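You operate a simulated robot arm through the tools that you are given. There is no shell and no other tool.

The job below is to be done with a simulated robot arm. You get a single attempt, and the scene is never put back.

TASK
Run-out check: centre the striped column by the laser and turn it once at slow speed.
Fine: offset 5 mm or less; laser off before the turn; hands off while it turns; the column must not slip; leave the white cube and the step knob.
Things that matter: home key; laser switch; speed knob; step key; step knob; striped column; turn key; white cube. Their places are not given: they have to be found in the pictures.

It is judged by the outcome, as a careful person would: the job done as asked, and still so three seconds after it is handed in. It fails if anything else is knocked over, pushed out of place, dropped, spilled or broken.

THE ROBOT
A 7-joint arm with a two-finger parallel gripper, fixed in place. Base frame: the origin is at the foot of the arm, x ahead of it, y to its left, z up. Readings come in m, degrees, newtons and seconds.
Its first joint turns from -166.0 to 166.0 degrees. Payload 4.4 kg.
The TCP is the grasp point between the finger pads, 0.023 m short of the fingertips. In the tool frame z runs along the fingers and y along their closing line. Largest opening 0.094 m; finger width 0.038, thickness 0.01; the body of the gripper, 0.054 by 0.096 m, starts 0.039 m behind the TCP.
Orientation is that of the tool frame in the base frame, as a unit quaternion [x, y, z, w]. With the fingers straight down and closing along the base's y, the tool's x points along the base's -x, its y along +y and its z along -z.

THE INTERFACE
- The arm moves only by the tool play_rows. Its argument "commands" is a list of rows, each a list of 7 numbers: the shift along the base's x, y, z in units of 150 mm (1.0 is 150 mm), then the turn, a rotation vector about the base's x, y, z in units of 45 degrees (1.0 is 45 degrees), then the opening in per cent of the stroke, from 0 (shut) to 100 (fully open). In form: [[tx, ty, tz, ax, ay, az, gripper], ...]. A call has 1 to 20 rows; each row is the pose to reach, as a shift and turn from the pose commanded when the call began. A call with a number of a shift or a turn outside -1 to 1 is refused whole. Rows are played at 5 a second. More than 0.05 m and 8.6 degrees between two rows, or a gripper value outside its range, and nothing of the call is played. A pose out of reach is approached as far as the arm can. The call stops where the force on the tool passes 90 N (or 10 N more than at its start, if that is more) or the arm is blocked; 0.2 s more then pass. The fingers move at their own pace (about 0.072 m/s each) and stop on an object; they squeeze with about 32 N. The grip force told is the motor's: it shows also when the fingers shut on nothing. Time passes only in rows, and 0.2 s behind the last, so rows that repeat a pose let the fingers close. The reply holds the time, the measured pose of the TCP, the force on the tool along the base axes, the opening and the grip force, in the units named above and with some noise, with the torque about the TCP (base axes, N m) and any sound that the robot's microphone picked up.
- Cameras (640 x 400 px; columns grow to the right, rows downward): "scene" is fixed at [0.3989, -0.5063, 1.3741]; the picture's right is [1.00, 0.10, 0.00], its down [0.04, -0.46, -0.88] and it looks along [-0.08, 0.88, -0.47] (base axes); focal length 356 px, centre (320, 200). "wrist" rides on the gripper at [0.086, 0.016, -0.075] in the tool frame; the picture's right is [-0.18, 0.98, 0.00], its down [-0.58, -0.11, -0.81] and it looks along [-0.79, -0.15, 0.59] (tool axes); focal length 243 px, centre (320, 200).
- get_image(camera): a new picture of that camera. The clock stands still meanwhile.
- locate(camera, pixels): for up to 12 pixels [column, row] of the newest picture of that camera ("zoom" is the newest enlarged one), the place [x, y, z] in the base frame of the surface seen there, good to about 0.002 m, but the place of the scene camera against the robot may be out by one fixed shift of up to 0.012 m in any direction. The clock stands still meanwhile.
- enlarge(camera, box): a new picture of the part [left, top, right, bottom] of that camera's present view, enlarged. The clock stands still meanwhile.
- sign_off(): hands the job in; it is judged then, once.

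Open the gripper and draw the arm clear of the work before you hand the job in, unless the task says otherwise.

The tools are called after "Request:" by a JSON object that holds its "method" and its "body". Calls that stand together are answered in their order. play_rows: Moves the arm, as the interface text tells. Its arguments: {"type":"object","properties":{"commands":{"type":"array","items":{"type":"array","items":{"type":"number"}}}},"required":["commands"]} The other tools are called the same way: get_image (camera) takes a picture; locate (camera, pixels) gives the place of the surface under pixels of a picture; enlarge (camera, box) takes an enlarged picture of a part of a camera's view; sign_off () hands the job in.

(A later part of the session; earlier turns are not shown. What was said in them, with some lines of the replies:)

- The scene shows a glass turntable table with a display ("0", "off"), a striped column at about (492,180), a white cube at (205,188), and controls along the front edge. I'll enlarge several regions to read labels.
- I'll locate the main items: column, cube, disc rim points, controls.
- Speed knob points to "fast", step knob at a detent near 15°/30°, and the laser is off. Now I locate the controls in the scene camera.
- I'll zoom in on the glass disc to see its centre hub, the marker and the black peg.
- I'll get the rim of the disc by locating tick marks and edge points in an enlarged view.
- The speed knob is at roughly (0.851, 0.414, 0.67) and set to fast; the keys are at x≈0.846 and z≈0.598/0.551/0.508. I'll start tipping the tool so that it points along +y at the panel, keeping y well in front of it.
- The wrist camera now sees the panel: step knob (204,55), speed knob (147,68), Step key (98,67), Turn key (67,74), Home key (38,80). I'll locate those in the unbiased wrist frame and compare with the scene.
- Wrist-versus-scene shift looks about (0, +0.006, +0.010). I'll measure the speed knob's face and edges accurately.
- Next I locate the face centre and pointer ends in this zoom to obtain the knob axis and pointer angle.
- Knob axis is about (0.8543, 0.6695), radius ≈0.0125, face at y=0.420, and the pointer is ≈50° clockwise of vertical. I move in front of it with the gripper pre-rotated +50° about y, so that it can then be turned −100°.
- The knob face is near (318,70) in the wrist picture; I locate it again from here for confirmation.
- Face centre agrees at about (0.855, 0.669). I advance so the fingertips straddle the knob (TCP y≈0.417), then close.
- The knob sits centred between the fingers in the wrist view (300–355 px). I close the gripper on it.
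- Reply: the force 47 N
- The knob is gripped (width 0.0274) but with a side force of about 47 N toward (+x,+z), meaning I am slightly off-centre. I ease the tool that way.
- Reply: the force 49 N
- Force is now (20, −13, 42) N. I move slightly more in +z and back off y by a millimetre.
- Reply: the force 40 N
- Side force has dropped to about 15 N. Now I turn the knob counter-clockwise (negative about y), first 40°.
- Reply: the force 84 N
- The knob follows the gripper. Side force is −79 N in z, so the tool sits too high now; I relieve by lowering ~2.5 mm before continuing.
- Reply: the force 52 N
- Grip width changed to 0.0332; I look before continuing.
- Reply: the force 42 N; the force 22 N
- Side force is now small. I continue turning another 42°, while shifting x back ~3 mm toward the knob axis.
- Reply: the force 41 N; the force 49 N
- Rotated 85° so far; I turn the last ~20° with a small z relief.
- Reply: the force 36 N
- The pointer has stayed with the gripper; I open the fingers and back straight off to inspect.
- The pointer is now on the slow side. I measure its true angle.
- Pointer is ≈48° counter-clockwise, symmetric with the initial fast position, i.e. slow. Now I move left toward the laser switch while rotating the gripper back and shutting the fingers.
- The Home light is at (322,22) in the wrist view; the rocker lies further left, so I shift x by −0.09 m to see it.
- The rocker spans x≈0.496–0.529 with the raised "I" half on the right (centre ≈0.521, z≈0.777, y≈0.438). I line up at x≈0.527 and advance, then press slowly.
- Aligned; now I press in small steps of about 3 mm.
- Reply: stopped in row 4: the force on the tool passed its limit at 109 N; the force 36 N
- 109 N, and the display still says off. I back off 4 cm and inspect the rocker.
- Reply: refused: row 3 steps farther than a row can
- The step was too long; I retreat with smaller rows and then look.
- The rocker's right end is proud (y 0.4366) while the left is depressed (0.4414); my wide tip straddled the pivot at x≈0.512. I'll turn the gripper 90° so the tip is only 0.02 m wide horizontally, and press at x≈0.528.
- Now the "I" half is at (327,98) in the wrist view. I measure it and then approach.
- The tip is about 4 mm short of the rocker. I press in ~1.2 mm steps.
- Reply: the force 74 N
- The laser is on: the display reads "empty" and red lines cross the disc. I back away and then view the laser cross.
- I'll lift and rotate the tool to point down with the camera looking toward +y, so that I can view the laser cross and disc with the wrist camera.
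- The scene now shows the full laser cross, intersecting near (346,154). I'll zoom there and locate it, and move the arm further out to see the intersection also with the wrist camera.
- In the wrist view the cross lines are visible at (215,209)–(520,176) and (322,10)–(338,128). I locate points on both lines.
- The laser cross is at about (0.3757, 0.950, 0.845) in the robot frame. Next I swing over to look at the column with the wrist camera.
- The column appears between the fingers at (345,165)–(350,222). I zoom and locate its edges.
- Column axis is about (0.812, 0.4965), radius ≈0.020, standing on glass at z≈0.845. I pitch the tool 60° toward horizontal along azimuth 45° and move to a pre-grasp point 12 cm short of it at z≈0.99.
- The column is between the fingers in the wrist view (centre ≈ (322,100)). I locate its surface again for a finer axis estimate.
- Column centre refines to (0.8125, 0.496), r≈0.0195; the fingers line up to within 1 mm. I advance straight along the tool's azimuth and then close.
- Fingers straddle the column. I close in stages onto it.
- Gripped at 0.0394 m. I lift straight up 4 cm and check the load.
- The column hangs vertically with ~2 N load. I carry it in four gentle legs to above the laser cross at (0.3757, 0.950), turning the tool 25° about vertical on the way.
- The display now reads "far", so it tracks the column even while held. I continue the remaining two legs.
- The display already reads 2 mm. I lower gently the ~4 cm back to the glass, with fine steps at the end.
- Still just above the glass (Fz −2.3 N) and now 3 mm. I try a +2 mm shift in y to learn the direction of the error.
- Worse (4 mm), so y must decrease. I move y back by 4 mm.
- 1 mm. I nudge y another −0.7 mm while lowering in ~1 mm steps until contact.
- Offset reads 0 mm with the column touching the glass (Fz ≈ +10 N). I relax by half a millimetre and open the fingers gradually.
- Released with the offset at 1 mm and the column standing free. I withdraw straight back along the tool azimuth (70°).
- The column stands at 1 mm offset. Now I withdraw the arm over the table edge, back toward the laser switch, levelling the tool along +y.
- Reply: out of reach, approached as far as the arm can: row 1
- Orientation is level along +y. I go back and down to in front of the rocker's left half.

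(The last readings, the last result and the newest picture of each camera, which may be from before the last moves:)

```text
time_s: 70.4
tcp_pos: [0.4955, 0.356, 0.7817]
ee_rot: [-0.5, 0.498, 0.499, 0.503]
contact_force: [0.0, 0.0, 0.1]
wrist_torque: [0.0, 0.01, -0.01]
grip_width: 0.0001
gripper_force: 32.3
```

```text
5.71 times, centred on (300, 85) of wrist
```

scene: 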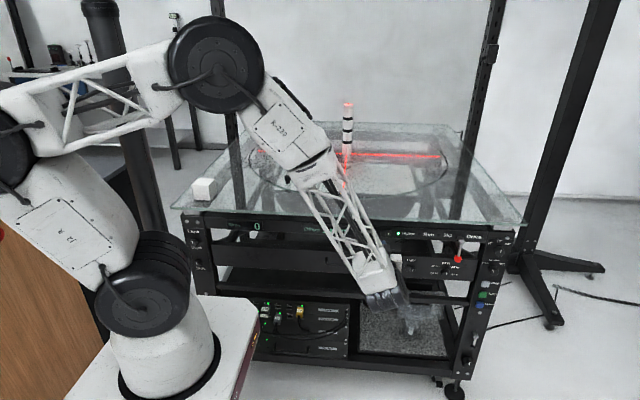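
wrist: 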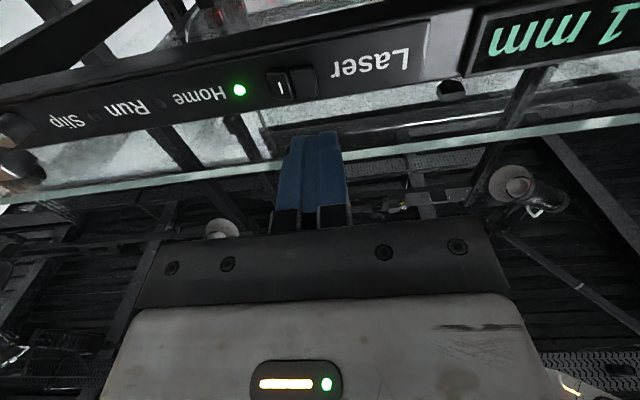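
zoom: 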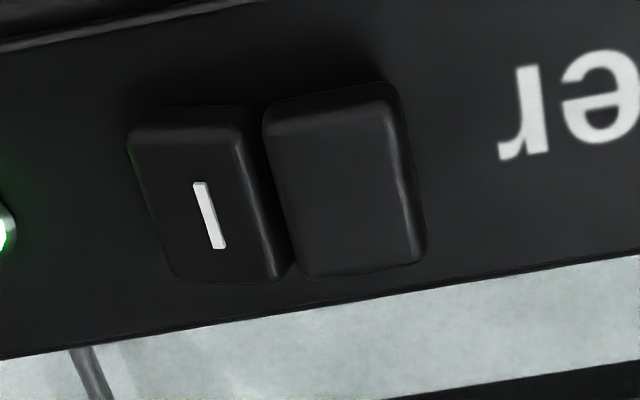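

The left half is now the proud one (x≈0.498–0.508, z≈0.776). I advance to just short of it, then press in ~1 mm steps.

Request:
{"method": "play_rows", "body": {"commands": [[0.005, 0.1, -0.02, 0, 0, 0, 0], [0.005, 0.2, -0.02, 0, 0, 0, 0], [0.005, 0.3, -0.02, 0, 0, 0, 0], [0.005, 0.35, -0.02, 0, 0, 0, 0], [0.005, 0.37, -0.02, 0, 0, 0, 0], [0.005, 0.378, -0.02, 0, 0, 0, 0], [0.005, 0.386, -0.02, 0, 0, 0, 0], [0.005, 0.394, -0.02, 0, 0, 0, 0], [0.005, 0.402, -0.02, 0, 0, 0, 0], [0.005, 0.41, -0.02, 0, 0, 0, 0]]}}

Request:
{"method": "enlarge", "body": {"camera": "scene", "box": [200, 90, 520, 280]}}

```text
time_s: 72.6
tcp_pos: [0.4973, 0.4161, 0.7742]
ee_rot: [-0.501, 0.498, 0.5, 0.502]
contact_force: [-15.2, -14.6, 8.2]
wrist_torque: [0.03, 0.06, 0.2]
grip_width: 0.0
gripper_force: 31.5
```

```text
2.00 times, centred on (360, 185) of scene
```

zoom: 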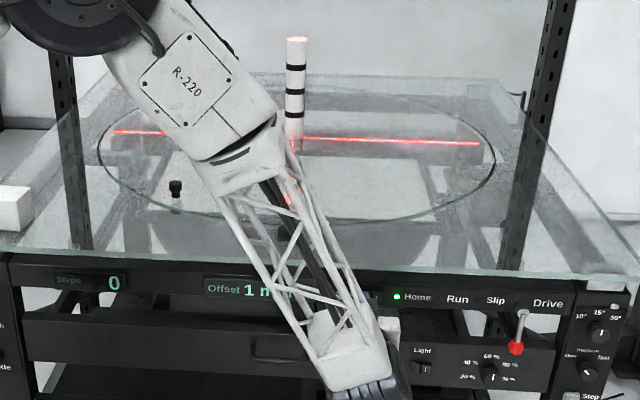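

Not flipped yet (force only ~15 N). I press a few millimetres further.

Request:
{"method": "play_rows", "body": {"commands": [[0, 0.008, 0, 0, 0, 0, 0], [0, 0.016, 0, 0, 0, 0, 0], [0, 0.022, 0, 0, 0, 0, 0], [0, 0.028, 0, 0, 0, 0, 0]]}}

Request:
{"method": "enlarge", "body": {"camera": "scene", "box": [200, 90, 520, 280]}}

```text
time_s: 73.4
tcp_pos: [0.4966, 0.4174, 0.7738]
ee_rot: [-0.5, 0.497, 0.501, 0.502]
contact_force: [-20.0, -36.7, 22.9]
wrist_torque: [0.22, -0.04, 0.15]
grip_width: 0.0002
gripper_force: 32.0
stopped in row 3: the force on the tool passed its limit at 94 N (the readings are from after the stop); the commanded pose is now the measured one
```

```text
2.00 times, centred on (360, 185) of scene
```

zoom: 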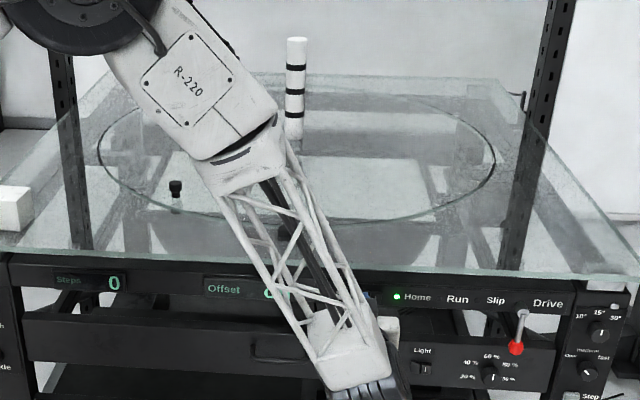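

The laser lines are gone and the display shows off. I back off and travel toward the Turn key at (0.845, 0.435, 0.5645), rotating the gripper back 90°.

Request:
{"method": "play_rows", "body": {"commands": [[0, -0.1, 0, 0, 0, 0, 0], [0, -0.35, 0, 0, 0, 0, 0], [0, -0.6, 0, 0, 0, 0, 0], [0, -0.85, 0, 0, 0, 0, 0], [0, -1.0, 0, 0, 0, 0, 0]]}}

Request:
{"method": "enlarge", "body": {"camera": "scene", "box": [280, 90, 440, 260]}}

Request:
{"method": "play_rows", "body": {"commands": [[0.14, 0, -0.07, 0, 0.14, 0, 0], [0.28, 0, -0.14, 0, 0.28, 0, 0], [0.42, 0, -0.21, 0, 0.42, 0, 0], [0.56, 0, -0.28, 0, 0.56, 0, 0], [0.7, 0, -0.35, 0, 0.7, 0, 0], [0.84, 0, -0.42, 0, 0.84, 0, 0], [0.98, 0, -0.5, 0, 1.0, 0, 0]]}}

Request:
{"method": "play_rows", "body": {"commands": [[0.14, 0, -0.07, 0, 0.14, 0, 0], [0.28, 0, -0.14, 0, 0.28, 0, 0], [0.42, 0, -0.21, 0, 0.42, 0, 0], [0.56, 0, -0.28, 0, 0.56, 0, 0], [0.7, 0, -0.35, 0, 0.7, 0, 0], [0.84, 0, -0.42, 0, 0.84, 0, 0], [0.98, 0, -0.5, 0, 1.0, 0, 0]]}}

Request:
{"method": "get_image", "body": {"camera": "wrist"}}

Request:
{"method": "get_image", "body": {"camera": "scene"}}

```text
time_s: 74.6
tcp_pos: [0.4966, 0.2678, 0.7737]
ee_rot: [-0.501, 0.497, 0.5, 0.502]
contact_force: [-1.2, -0.3, 0.7]
wrist_torque: [0.0, 0.02, 0.02]
grip_width: 0.0
gripper_force: 32.5
```

```text
2.35 times, centred on (360, 175) of scene
```

zoom: 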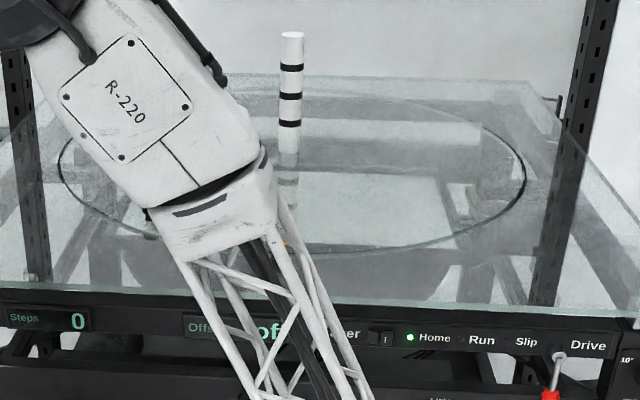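

```text
time_s: 76.2
tcp_pos: [0.6452, 0.2686, 0.6978]
ee_rot: [-0.271, 0.652, 0.653, 0.273]
contact_force: [0.0, -0.6, 1.1]
wrist_torque: [-0.04, -0.01, -0.02]
grip_width: 0.0
gripper_force: 31.7
```

```text
time_s: 77.8
tcp_pos: [0.7918, 0.268, 0.6218]
ee_rot: [0.001, 0.707, 0.707, 0.003]
contact_force: [-0.1, -0.2, -0.2]
wrist_torque: [-0.03, -0.03, 0.02]
grip_width: 0.0
gripper_force: 31.9
```

```text
taken
```

wrist: 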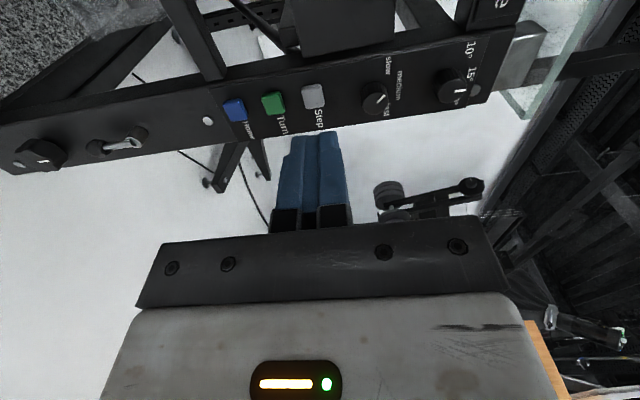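

```text
taken
```

scene: 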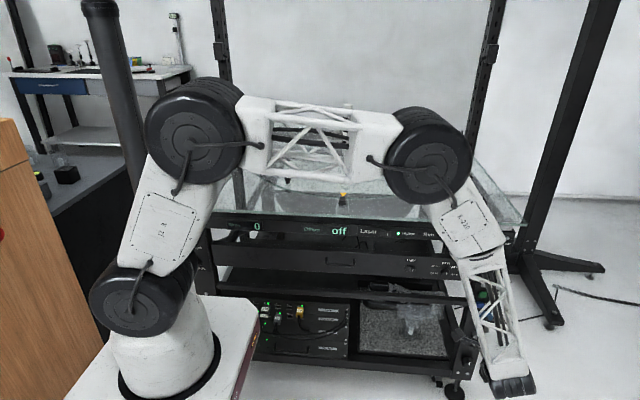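

The Turn key (green) is at (273,103) in the wrist view. I locate it and zoom on the knob pointer to confirm slow.

Request:
{"method": "locate", "body": {"camera": "wrist", "pixels": [[273, 103], [313, 96], [235, 110], [376, 97]]}}

Request:
{"method": "enlarge", "body": {"camera": "wrist", "box": [210, 40, 500, 150]}}

```text
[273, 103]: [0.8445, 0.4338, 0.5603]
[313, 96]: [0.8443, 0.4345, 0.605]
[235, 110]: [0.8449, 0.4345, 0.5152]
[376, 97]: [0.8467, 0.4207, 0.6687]
```

```text
2.21 times, centred on (355, 95) of wrist
```

zoom: 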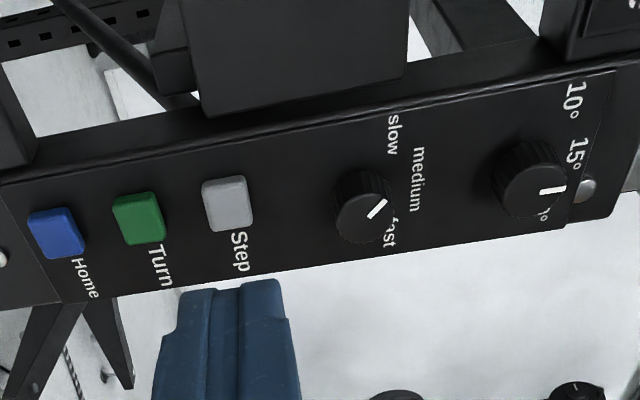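

Speed reads slow. I align with the Turn key at (0.845, 0.562), stopping about 1 cm short.

Request:
{"method": "play_rows", "body": {"commands": [[0.1, 0.1, -0.12, 0, 0, 0, 0], [0.22, 0.25, -0.26, 0, 0, 0, 0], [0.355, 0.45, -0.4, 0, 0, 0, 0], [0.355, 0.65, -0.4, 0, 0, 0, 0], [0.355, 0.8, -0.4, 0, 0, 0, 0], [0.355, 0.88, -0.4, 0, 0, 0, 0], [0.355, 0.88, -0.4, 0, 0, 0, 0]]}}

Request:
{"method": "get_image", "body": {"camera": "wrist"}}

Request:
{"method": "get_image", "body": {"camera": "scene"}}

```text
time_s: 79.4
tcp_pos: [0.8446, 0.4027, 0.5614]
ee_rot: [0.0, 0.708, 0.706, 0.003]
contact_force: [-0.5, 0.0, -0.5]
wrist_torque: [0.03, 0.03, -0.01]
grip_width: 0.0002
gripper_force: 32.2
```

```text
taken
```

wrist: 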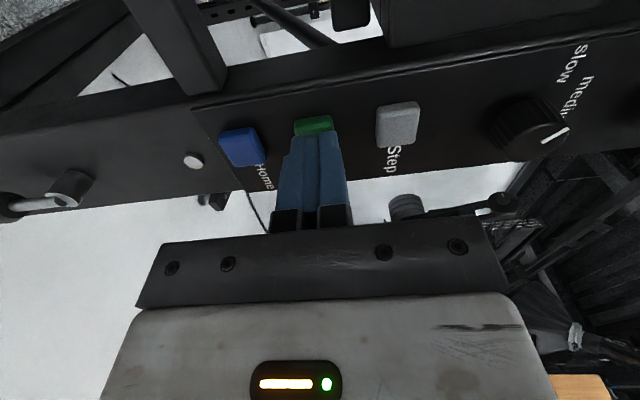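

```text
taken
```

scene: 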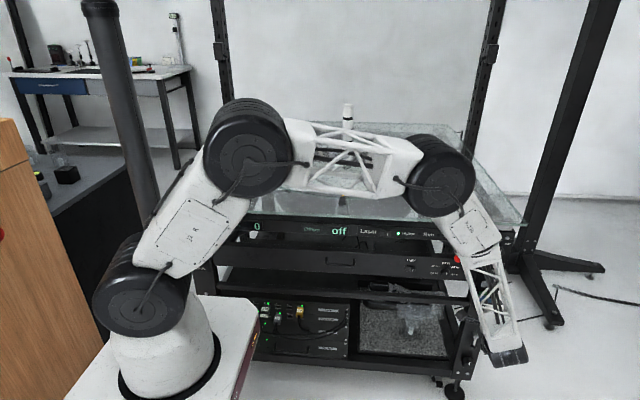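

The fingertips are in front of the green key with laser off and Home lit. I press in ~1.5 mm steps up to ~7 mm and withdraw in the same call.

Request:
{"method": "play_rows", "body": {"commands": [[0, 0.03, 0, 0, 0, 0, 0], [0, 0.055, 0, 0, 0, 0, 0], [0, 0.065, 0, 0, 0, 0, 0], [0, 0.075, 0, 0, 0, 0, 0], [0, 0.085, 0, 0, 0, 0, 0], [0, 0.095, 0, 0, 0, 0, 0], [0, -0.1, 0, 0, 0, 0, 0], [0, -0.3, 0, 0, 0, 0, 0]]}}

Request:
{"method": "enlarge", "body": {"camera": "scene", "box": [200, 90, 520, 280]}}

```text
time_s: 81.2
tcp_pos: [0.8443, 0.3569, 0.563]
ee_rot: [-0.001, 0.707, 0.707, 0.003]
contact_force: [-0.1, 0.5, -0.4]
wrist_torque: [0.03, -0.04, -0.03]
grip_width: 0.0
gripper_force: 31.5
```

```text
2.00 times, centred on (360, 185) of scene
```

zoom: 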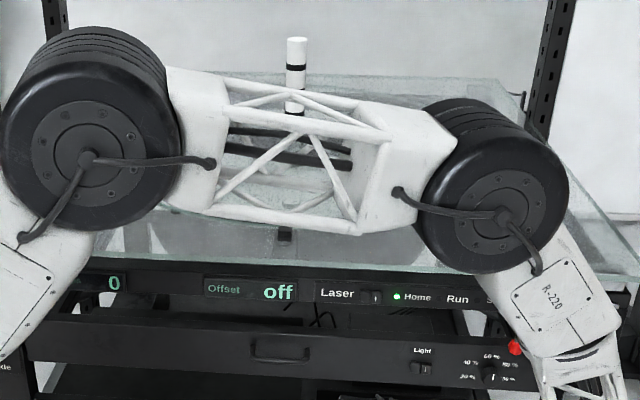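

Home is still lit, Run does not appear lit. I wait a second and look again to see whether the disc moves.

Request:
{"method": "play_rows", "body": {"commands": [[0, 0, 0, 0, 0, 0, 0], [0, 0, 0, 0, 0, 0, 0], [0, 0, 0, 0, 0, 0, 0]]}}

Request:
{"method": "enlarge", "body": {"camera": "scene", "box": [300, 180, 480, 270]}}

Request:
{"method": "get_image", "body": {"camera": "wrist"}}

```text
time_s: 82.0
tcp_pos: [0.8443, 0.3575, 0.5628]
ee_rot: [0.001, 0.707, 0.707, 0.004]
contact_force: [0.2, -0.1, -0.5]
wrist_torque: [-0.02, 0.01, 0.01]
grip_width: 0.0
gripper_force: 32.1
```

```text
3.56 times, centred on (390, 225) of scene
```

zoom: 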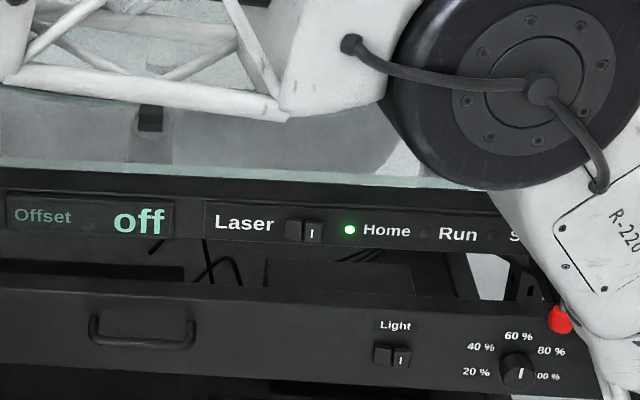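

```text
taken
```

wrist: 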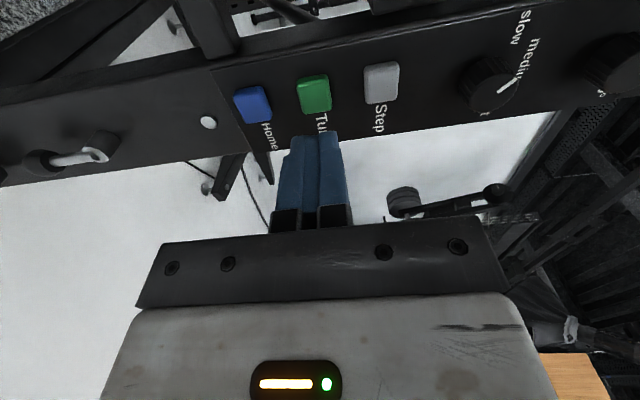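

No run yet, so probably the key wasn't pressed far enough. I press again, deeper, reading force and sound before withdrawing.

Request:
{"method": "play_rows", "body": {"commands": [[0, 0.15, 0, 0, 0, 0, 0], [0, 0.3, 0, 0, 0, 0, 0], [0, 0.36, 0, 0, 0, 0, 0], [0, 0.38, 0, 0, 0, 0, 0], [0, 0.395, 0, 0, 0, 0, 0]]}}

Request:
{"method": "enlarge", "body": {"camera": "scene", "box": [300, 180, 480, 270]}}

```text
time_s: 83.2
tcp_pos: [0.8442, 0.4162, 0.564]
ee_rot: [0.001, 0.707, 0.707, 0.003]
contact_force: [-0.6, -2.3, 1.3]
wrist_torque: [0.03, -0.01, -0.01]
grip_width: 0.0
gripper_force: 31.9
heard: click
```

```text
3.56 times, centred on (390, 225) of scene
```

zoom: 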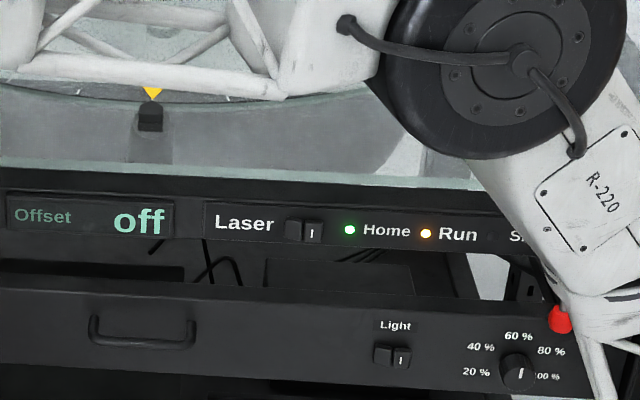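

A click and the Run light is on. I withdraw straight back from the key immediately.

Request:
{"method": "play_rows", "body": {"commands": [[0, -0.1, 0, 0, 0, 0, 0], [0, -0.35, 0, 0, 0, 0, 0], [0, -0.6, 0, 0, 0, 0, 0], [0, -0.85, 0, 0, 0, 0, 0], [0, -1.0, 0, 0, 0, 0, 0]]}}

Request:
{"method": "get_image", "body": {"camera": "scene"}}

Request:
{"method": "enlarge", "body": {"camera": "scene", "box": [230, 90, 470, 260]}}

```text
time_s: 84.4
tcp_pos: [0.8446, 0.2658, 0.5646]
ee_rot: [0.001, 0.707, 0.707, 0.003]
contact_force: [-0.8, 0.5, -0.3]
wrist_torque: [0.02, 0.01, -0.01]
grip_width: 0.0001
gripper_force: 32.1
```

```text
taken
```

scene: 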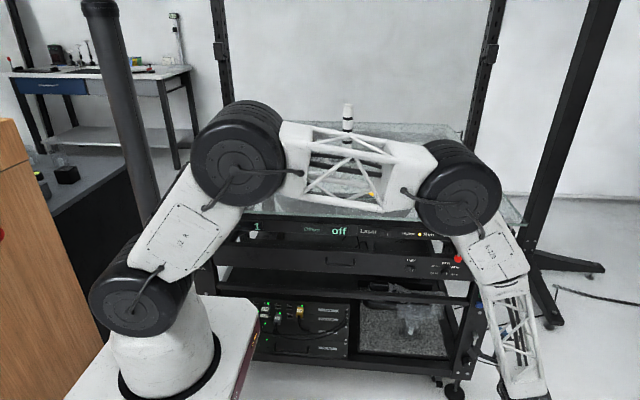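

```text
2.35 times, centred on (350, 175) of scene
```

zoom: 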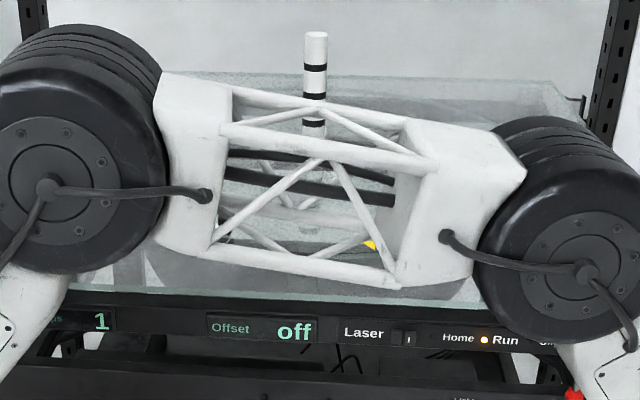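

The disc is turning (marker moved to (371,194), Run lit, Home off, step count 1). I stay clear and let time pass.

Request:
{"method": "play_rows", "body": {"commands": [[0, 0, 0, 0, 0, 0, 0], [0, 0, 0, 0, 0, 0, 0], [0, 0, 0, 0, 0, 0, 0], [0, 0, 0, 0, 0, 0, 0], [0, 0, 0, 0, 0, 0, 0], [0, 0, 0, 0, 0, 0, 0], [0, 0, 0, 0, 0, 0, 0], [0, 0, 0, 0, 0, 0, 0], [0, 0, 0, 0, 0, 0, 0], [0, 0, 0, 0, 0, 0, 0]]}}

Request:
{"method": "enlarge", "body": {"camera": "scene", "box": [230, 90, 470, 260]}}

```text
time_s: 86.6
tcp_pos: [0.8435, 0.2665, 0.5663]
ee_rot: [0.0, 0.707, 0.707, 0.003]
contact_force: [0.4, -0.1, 0.0]
wrist_torque: [0.0, 0.02, 0.04]
grip_width: 0.0
gripper_force: 32.6
```

```text
2.35 times, centred on (350, 175) of scene
```

zoom: 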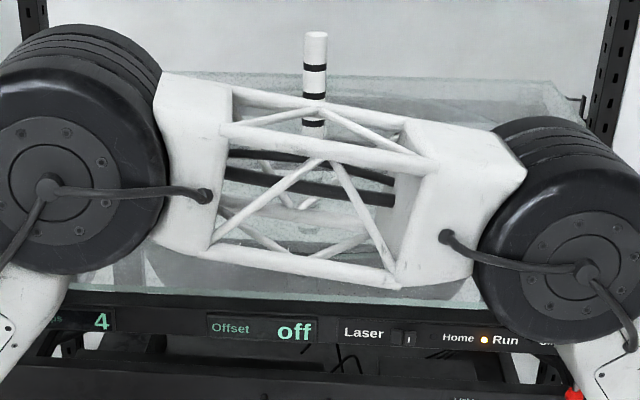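

Steps now 4 (at 15° each, 24 make a full turn). I keep waiting.

Request:
{"method": "play_rows", "body": {"commands": [[0, 0, 0, 0, 0, 0, 0], [0, 0, 0, 0, 0, 0, 0], [0, 0, 0, 0, 0, 0, 0], [0, 0, 0, 0, 0, 0, 0], [0, 0, 0, 0, 0, 0, 0], [0, 0, 0, 0, 0, 0, 0], [0, 0, 0, 0, 0, 0, 0], [0, 0, 0, 0, 0, 0, 0], [0, 0, 0, 0, 0, 0, 0], [0, 0, 0, 0, 0, 0, 0], [0, 0, 0, 0, 0, 0, 0], [0, 0, 0, 0, 0, 0, 0], [0, 0, 0, 0, 0, 0, 0], [0, 0, 0, 0, 0, 0, 0], [0, 0, 0, 0, 0, 0, 0], [0, 0, 0, 0, 0, 0, 0], [0, 0, 0, 0, 0, 0, 0], [0, 0, 0, 0, 0, 0, 0], [0, 0, 0, 0, 0, 0, 0], [0, 0, 0, 0, 0, 0, 0]]}}

Request:
{"method": "play_rows", "body": {"commands": [[0, 0, 0, 0, 0, 0, 0], [0, 0, 0, 0, 0, 0, 0], [0, 0, 0, 0, 0, 0, 0], [0, 0, 0, 0, 0, 0, 0], [0, 0, 0, 0, 0, 0, 0], [0, 0, 0, 0, 0, 0, 0], [0, 0, 0, 0, 0, 0, 0], [0, 0, 0, 0, 0, 0, 0], [0, 0, 0, 0, 0, 0, 0], [0, 0, 0, 0, 0, 0, 0], [0, 0, 0, 0, 0, 0, 0], [0, 0, 0, 0, 0, 0, 0], [0, 0, 0, 0, 0, 0, 0], [0, 0, 0, 0, 0, 0, 0], [0, 0, 0, 0, 0, 0, 0], [0, 0, 0, 0, 0, 0, 0], [0, 0, 0, 0, 0, 0, 0], [0, 0, 0, 0, 0, 0, 0], [0, 0, 0, 0, 0, 0, 0], [0, 0, 0, 0, 0, 0, 0]]}}

Request:
{"method": "enlarge", "body": {"camera": "scene", "box": [230, 90, 470, 260]}}

```text
time_s: 90.8
tcp_pos: [0.8448, 0.2648, 0.5663]
ee_rot: [0.001, 0.707, 0.707, 0.003]
contact_force: [0.3, 0.4, -0.4]
wrist_torque: [0.04, -0.03, 0.0]
grip_width: 0.0
gripper_force: 32.0
```

```text
time_s: 95.0
tcp_pos: [0.8445, 0.2644, 0.5652]
ee_rot: [0.001, 0.707, 0.707, 0.002]
contact_force: [-0.3, -0.2, -0.4]
wrist_torque: [0.0, -0.01, -0.02]
grip_width: 0.0
gripper_force: 32.5
```

```text
2.35 times, centred on (350, 175) of scene
```

zoom: 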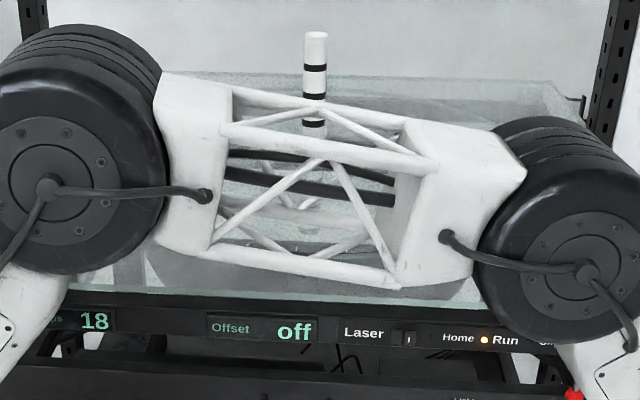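

Steps at 18 and the column is still standing at the same place. I wait for the last six steps.

Request:
{"method": "play_rows", "body": {"commands": [[0, 0, 0, 0, 0, 0, 0], [0, 0, 0, 0, 0, 0, 0], [0, 0, 0, 0, 0, 0, 0], [0, 0, 0, 0, 0, 0, 0], [0, 0, 0, 0, 0, 0, 0], [0, 0, 0, 0, 0, 0, 0], [0, 0, 0, 0, 0, 0, 0], [0, 0, 0, 0, 0, 0, 0], [0, 0, 0, 0, 0, 0, 0], [0, 0, 0, 0, 0, 0, 0], [0, 0, 0, 0, 0, 0, 0], [0, 0, 0, 0, 0, 0, 0], [0, 0, 0, 0, 0, 0, 0], [0, 0, 0, 0, 0, 0, 0], [0, 0, 0, 0, 0, 0, 0], [0, 0, 0, 0, 0, 0, 0], [0, 0, 0, 0, 0, 0, 0], [0, 0, 0, 0, 0, 0, 0], [0, 0, 0, 0, 0, 0, 0], [0, 0, 0, 0, 0, 0, 0]]}}

Request:
{"method": "enlarge", "body": {"camera": "scene", "box": [230, 90, 470, 260]}}

```text
time_s: 99.2
tcp_pos: [0.8446, 0.2651, 0.5656]
ee_rot: [0.0, 0.707, 0.707, 0.002]
contact_force: [0.5, 0.2, -0.3]
wrist_torque: [-0.01, 0.0, 0.01]
grip_width: 0.0
gripper_force: 32.1
```

```text
2.35 times, centred on (350, 175) of scene
```

zoom: 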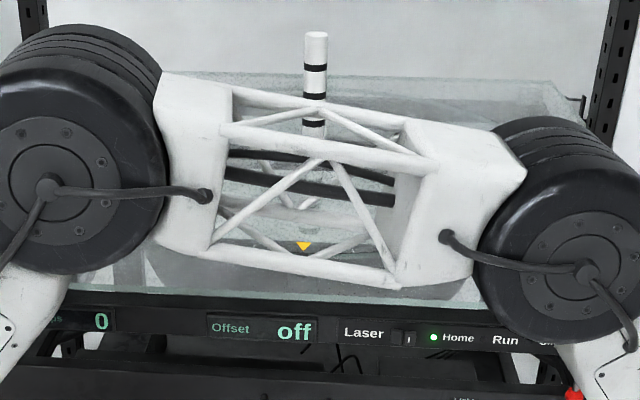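

The turn is complete: Home lit, Run off, steps back to 0, marker at home. I open the gripper and draw the arm up and away, then check the slip light and the scene.

Request:
{"method": "play_rows", "body": {"commands": [[0, -0.1, 0.05, 0, 0, 0, 30], [0, -0.25, 0.2, 0, 0, 0, 60], [0, -0.35, 0.4, 0, 0, 0, 60], [0, -0.35, 0.6, 0, 0, 0, 60], [0, -0.35, 0.8, 0, 0, 0, 60], [0, -0.35, 1.0, 0, 0, 0, 60]]}}

Request:
{"method": "play_rows", "body": {"commands": [[-0.03, 0, 0.2, -0.1, 0, 0, 60], [-0.06, 0, 0.4, -0.25, 0, 0, 60], [-0.1, 0, 0.6, -0.4, 0, 0, 60], [-0.14, 0, 0.8, -0.55, 0, 0, 60], [-0.2, 0, 1.0, -0.7, 0, 0, 60], [-0.2, 0, 1.0, -0.85, 0, 0, 60], [-0.2, 0, 1.0, -1.0, 0, 0, 60]]}}

Request:
{"method": "play_rows", "body": {"commands": [[-0.03, 0, 0.2, -0.1, 0, 0, 60], [-0.06, 0, 0.4, -0.25, 0, 0, 60], [-0.1, 0, 0.6, -0.4, 0, 0, 60], [-0.14, 0, 0.8, -0.55, 0, 0, 60], [-0.2, 0, 1.0, -0.7, 0, 0, 60], [-0.2, 0, 1.0, -0.85, 0, 0, 60], [-0.2, 0, 1.0, -1.0, 0, 0, 60]]}}

Request:
{"method": "get_image", "body": {"camera": "scene"}}

Request:
{"method": "enlarge", "body": {"camera": "scene", "box": [200, 90, 520, 290]}}

Request:
{"method": "enlarge", "body": {"camera": "scene", "box": [380, 215, 520, 320]}}

```text
time_s: 100.6
tcp_pos: [0.8448, 0.2122, 0.7141]
ee_rot: [0.001, 0.707, 0.708, 0.003]
contact_force: [-1.2, 0.2, -0.3]
wrist_torque: [0.02, 0.01, 0.0]
grip_width: 0.0564
gripper_force: 0.1
```

```text
time_s: 102.2
tcp_pos: [0.8127, 0.2119, 0.8641]
ee_rot: [-0.002, 0.924, 0.382, 0.003]
contact_force: [0.5, 0.2, -0.1]
wrist_torque: [0.0, 0.02, -0.01]
grip_width: 0.0564
gripper_force: 0.1
```

```text
time_s: 103.8
tcp_pos: [0.7837, 0.2119, 1.0146]
ee_rot: [-0.002, 1.0, -0.001, 0.003]
contact_force: [0.0, -0.3, -0.1]
wrist_torque: [-0.01, -0.01, 0.02]
grip_width: 0.0564
gripper_force: 0.1
```

```text
taken
```

scene: 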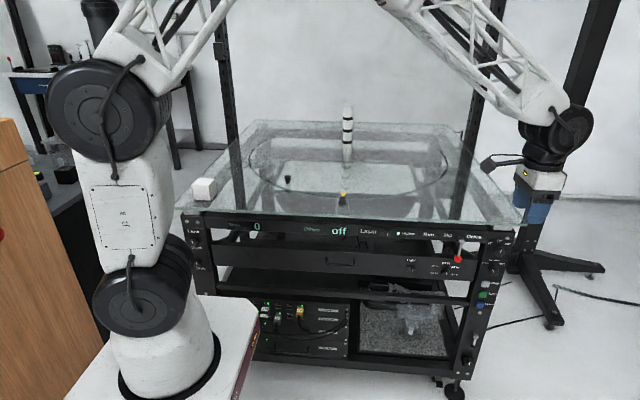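

```text
2.00 times, centred on (360, 190) of scene
```

zoom: 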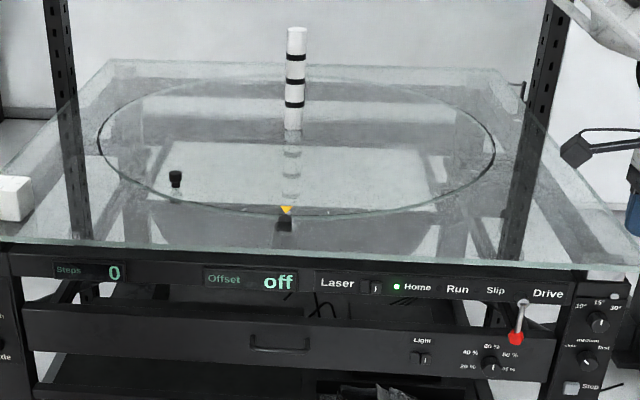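

```text
3.81 times, centred on (450, 268) of scene
```

zoom: 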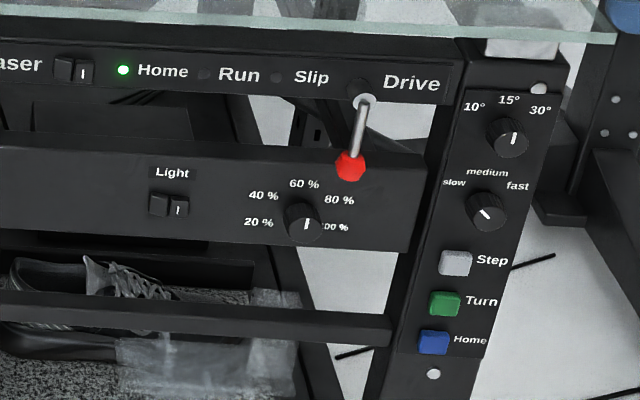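

The final check shows the column standing at the centre, Home lit with Run and Slip dark, and the laser off. The speed knob is on slow, the step knob is still at 15°, the white cube hasn't moved, and the arm is clear with the gripper open. I hand the job in.

Request:
{"method": "sign_off", "body": {}}

```text
The job is handed in.
```

The run-out check is done and handed in. The striped column was centred by the laser and turned once, all the way round, at slow speed.

- **Offset:** the display read 1 mm with the column standing free, against the 5 mm limit. I did not switch the laser back on after the turn to read it again.
- **Turn:** the laser was off before I pressed the turn key. The arm touched neither the column nor the table during the turn. The Slip light was off when I checked after the turn, and the table came back to home.
- **Turn key:** my first press was too shallow and nothing moved. The second press clicked and started the turn.
- **Left alone:** the white cube has not moved and the step knob is still at 15°. I never touched the step or home keys.

The speed knob is now on slow, the gripper is open and the arm is clear of the table.
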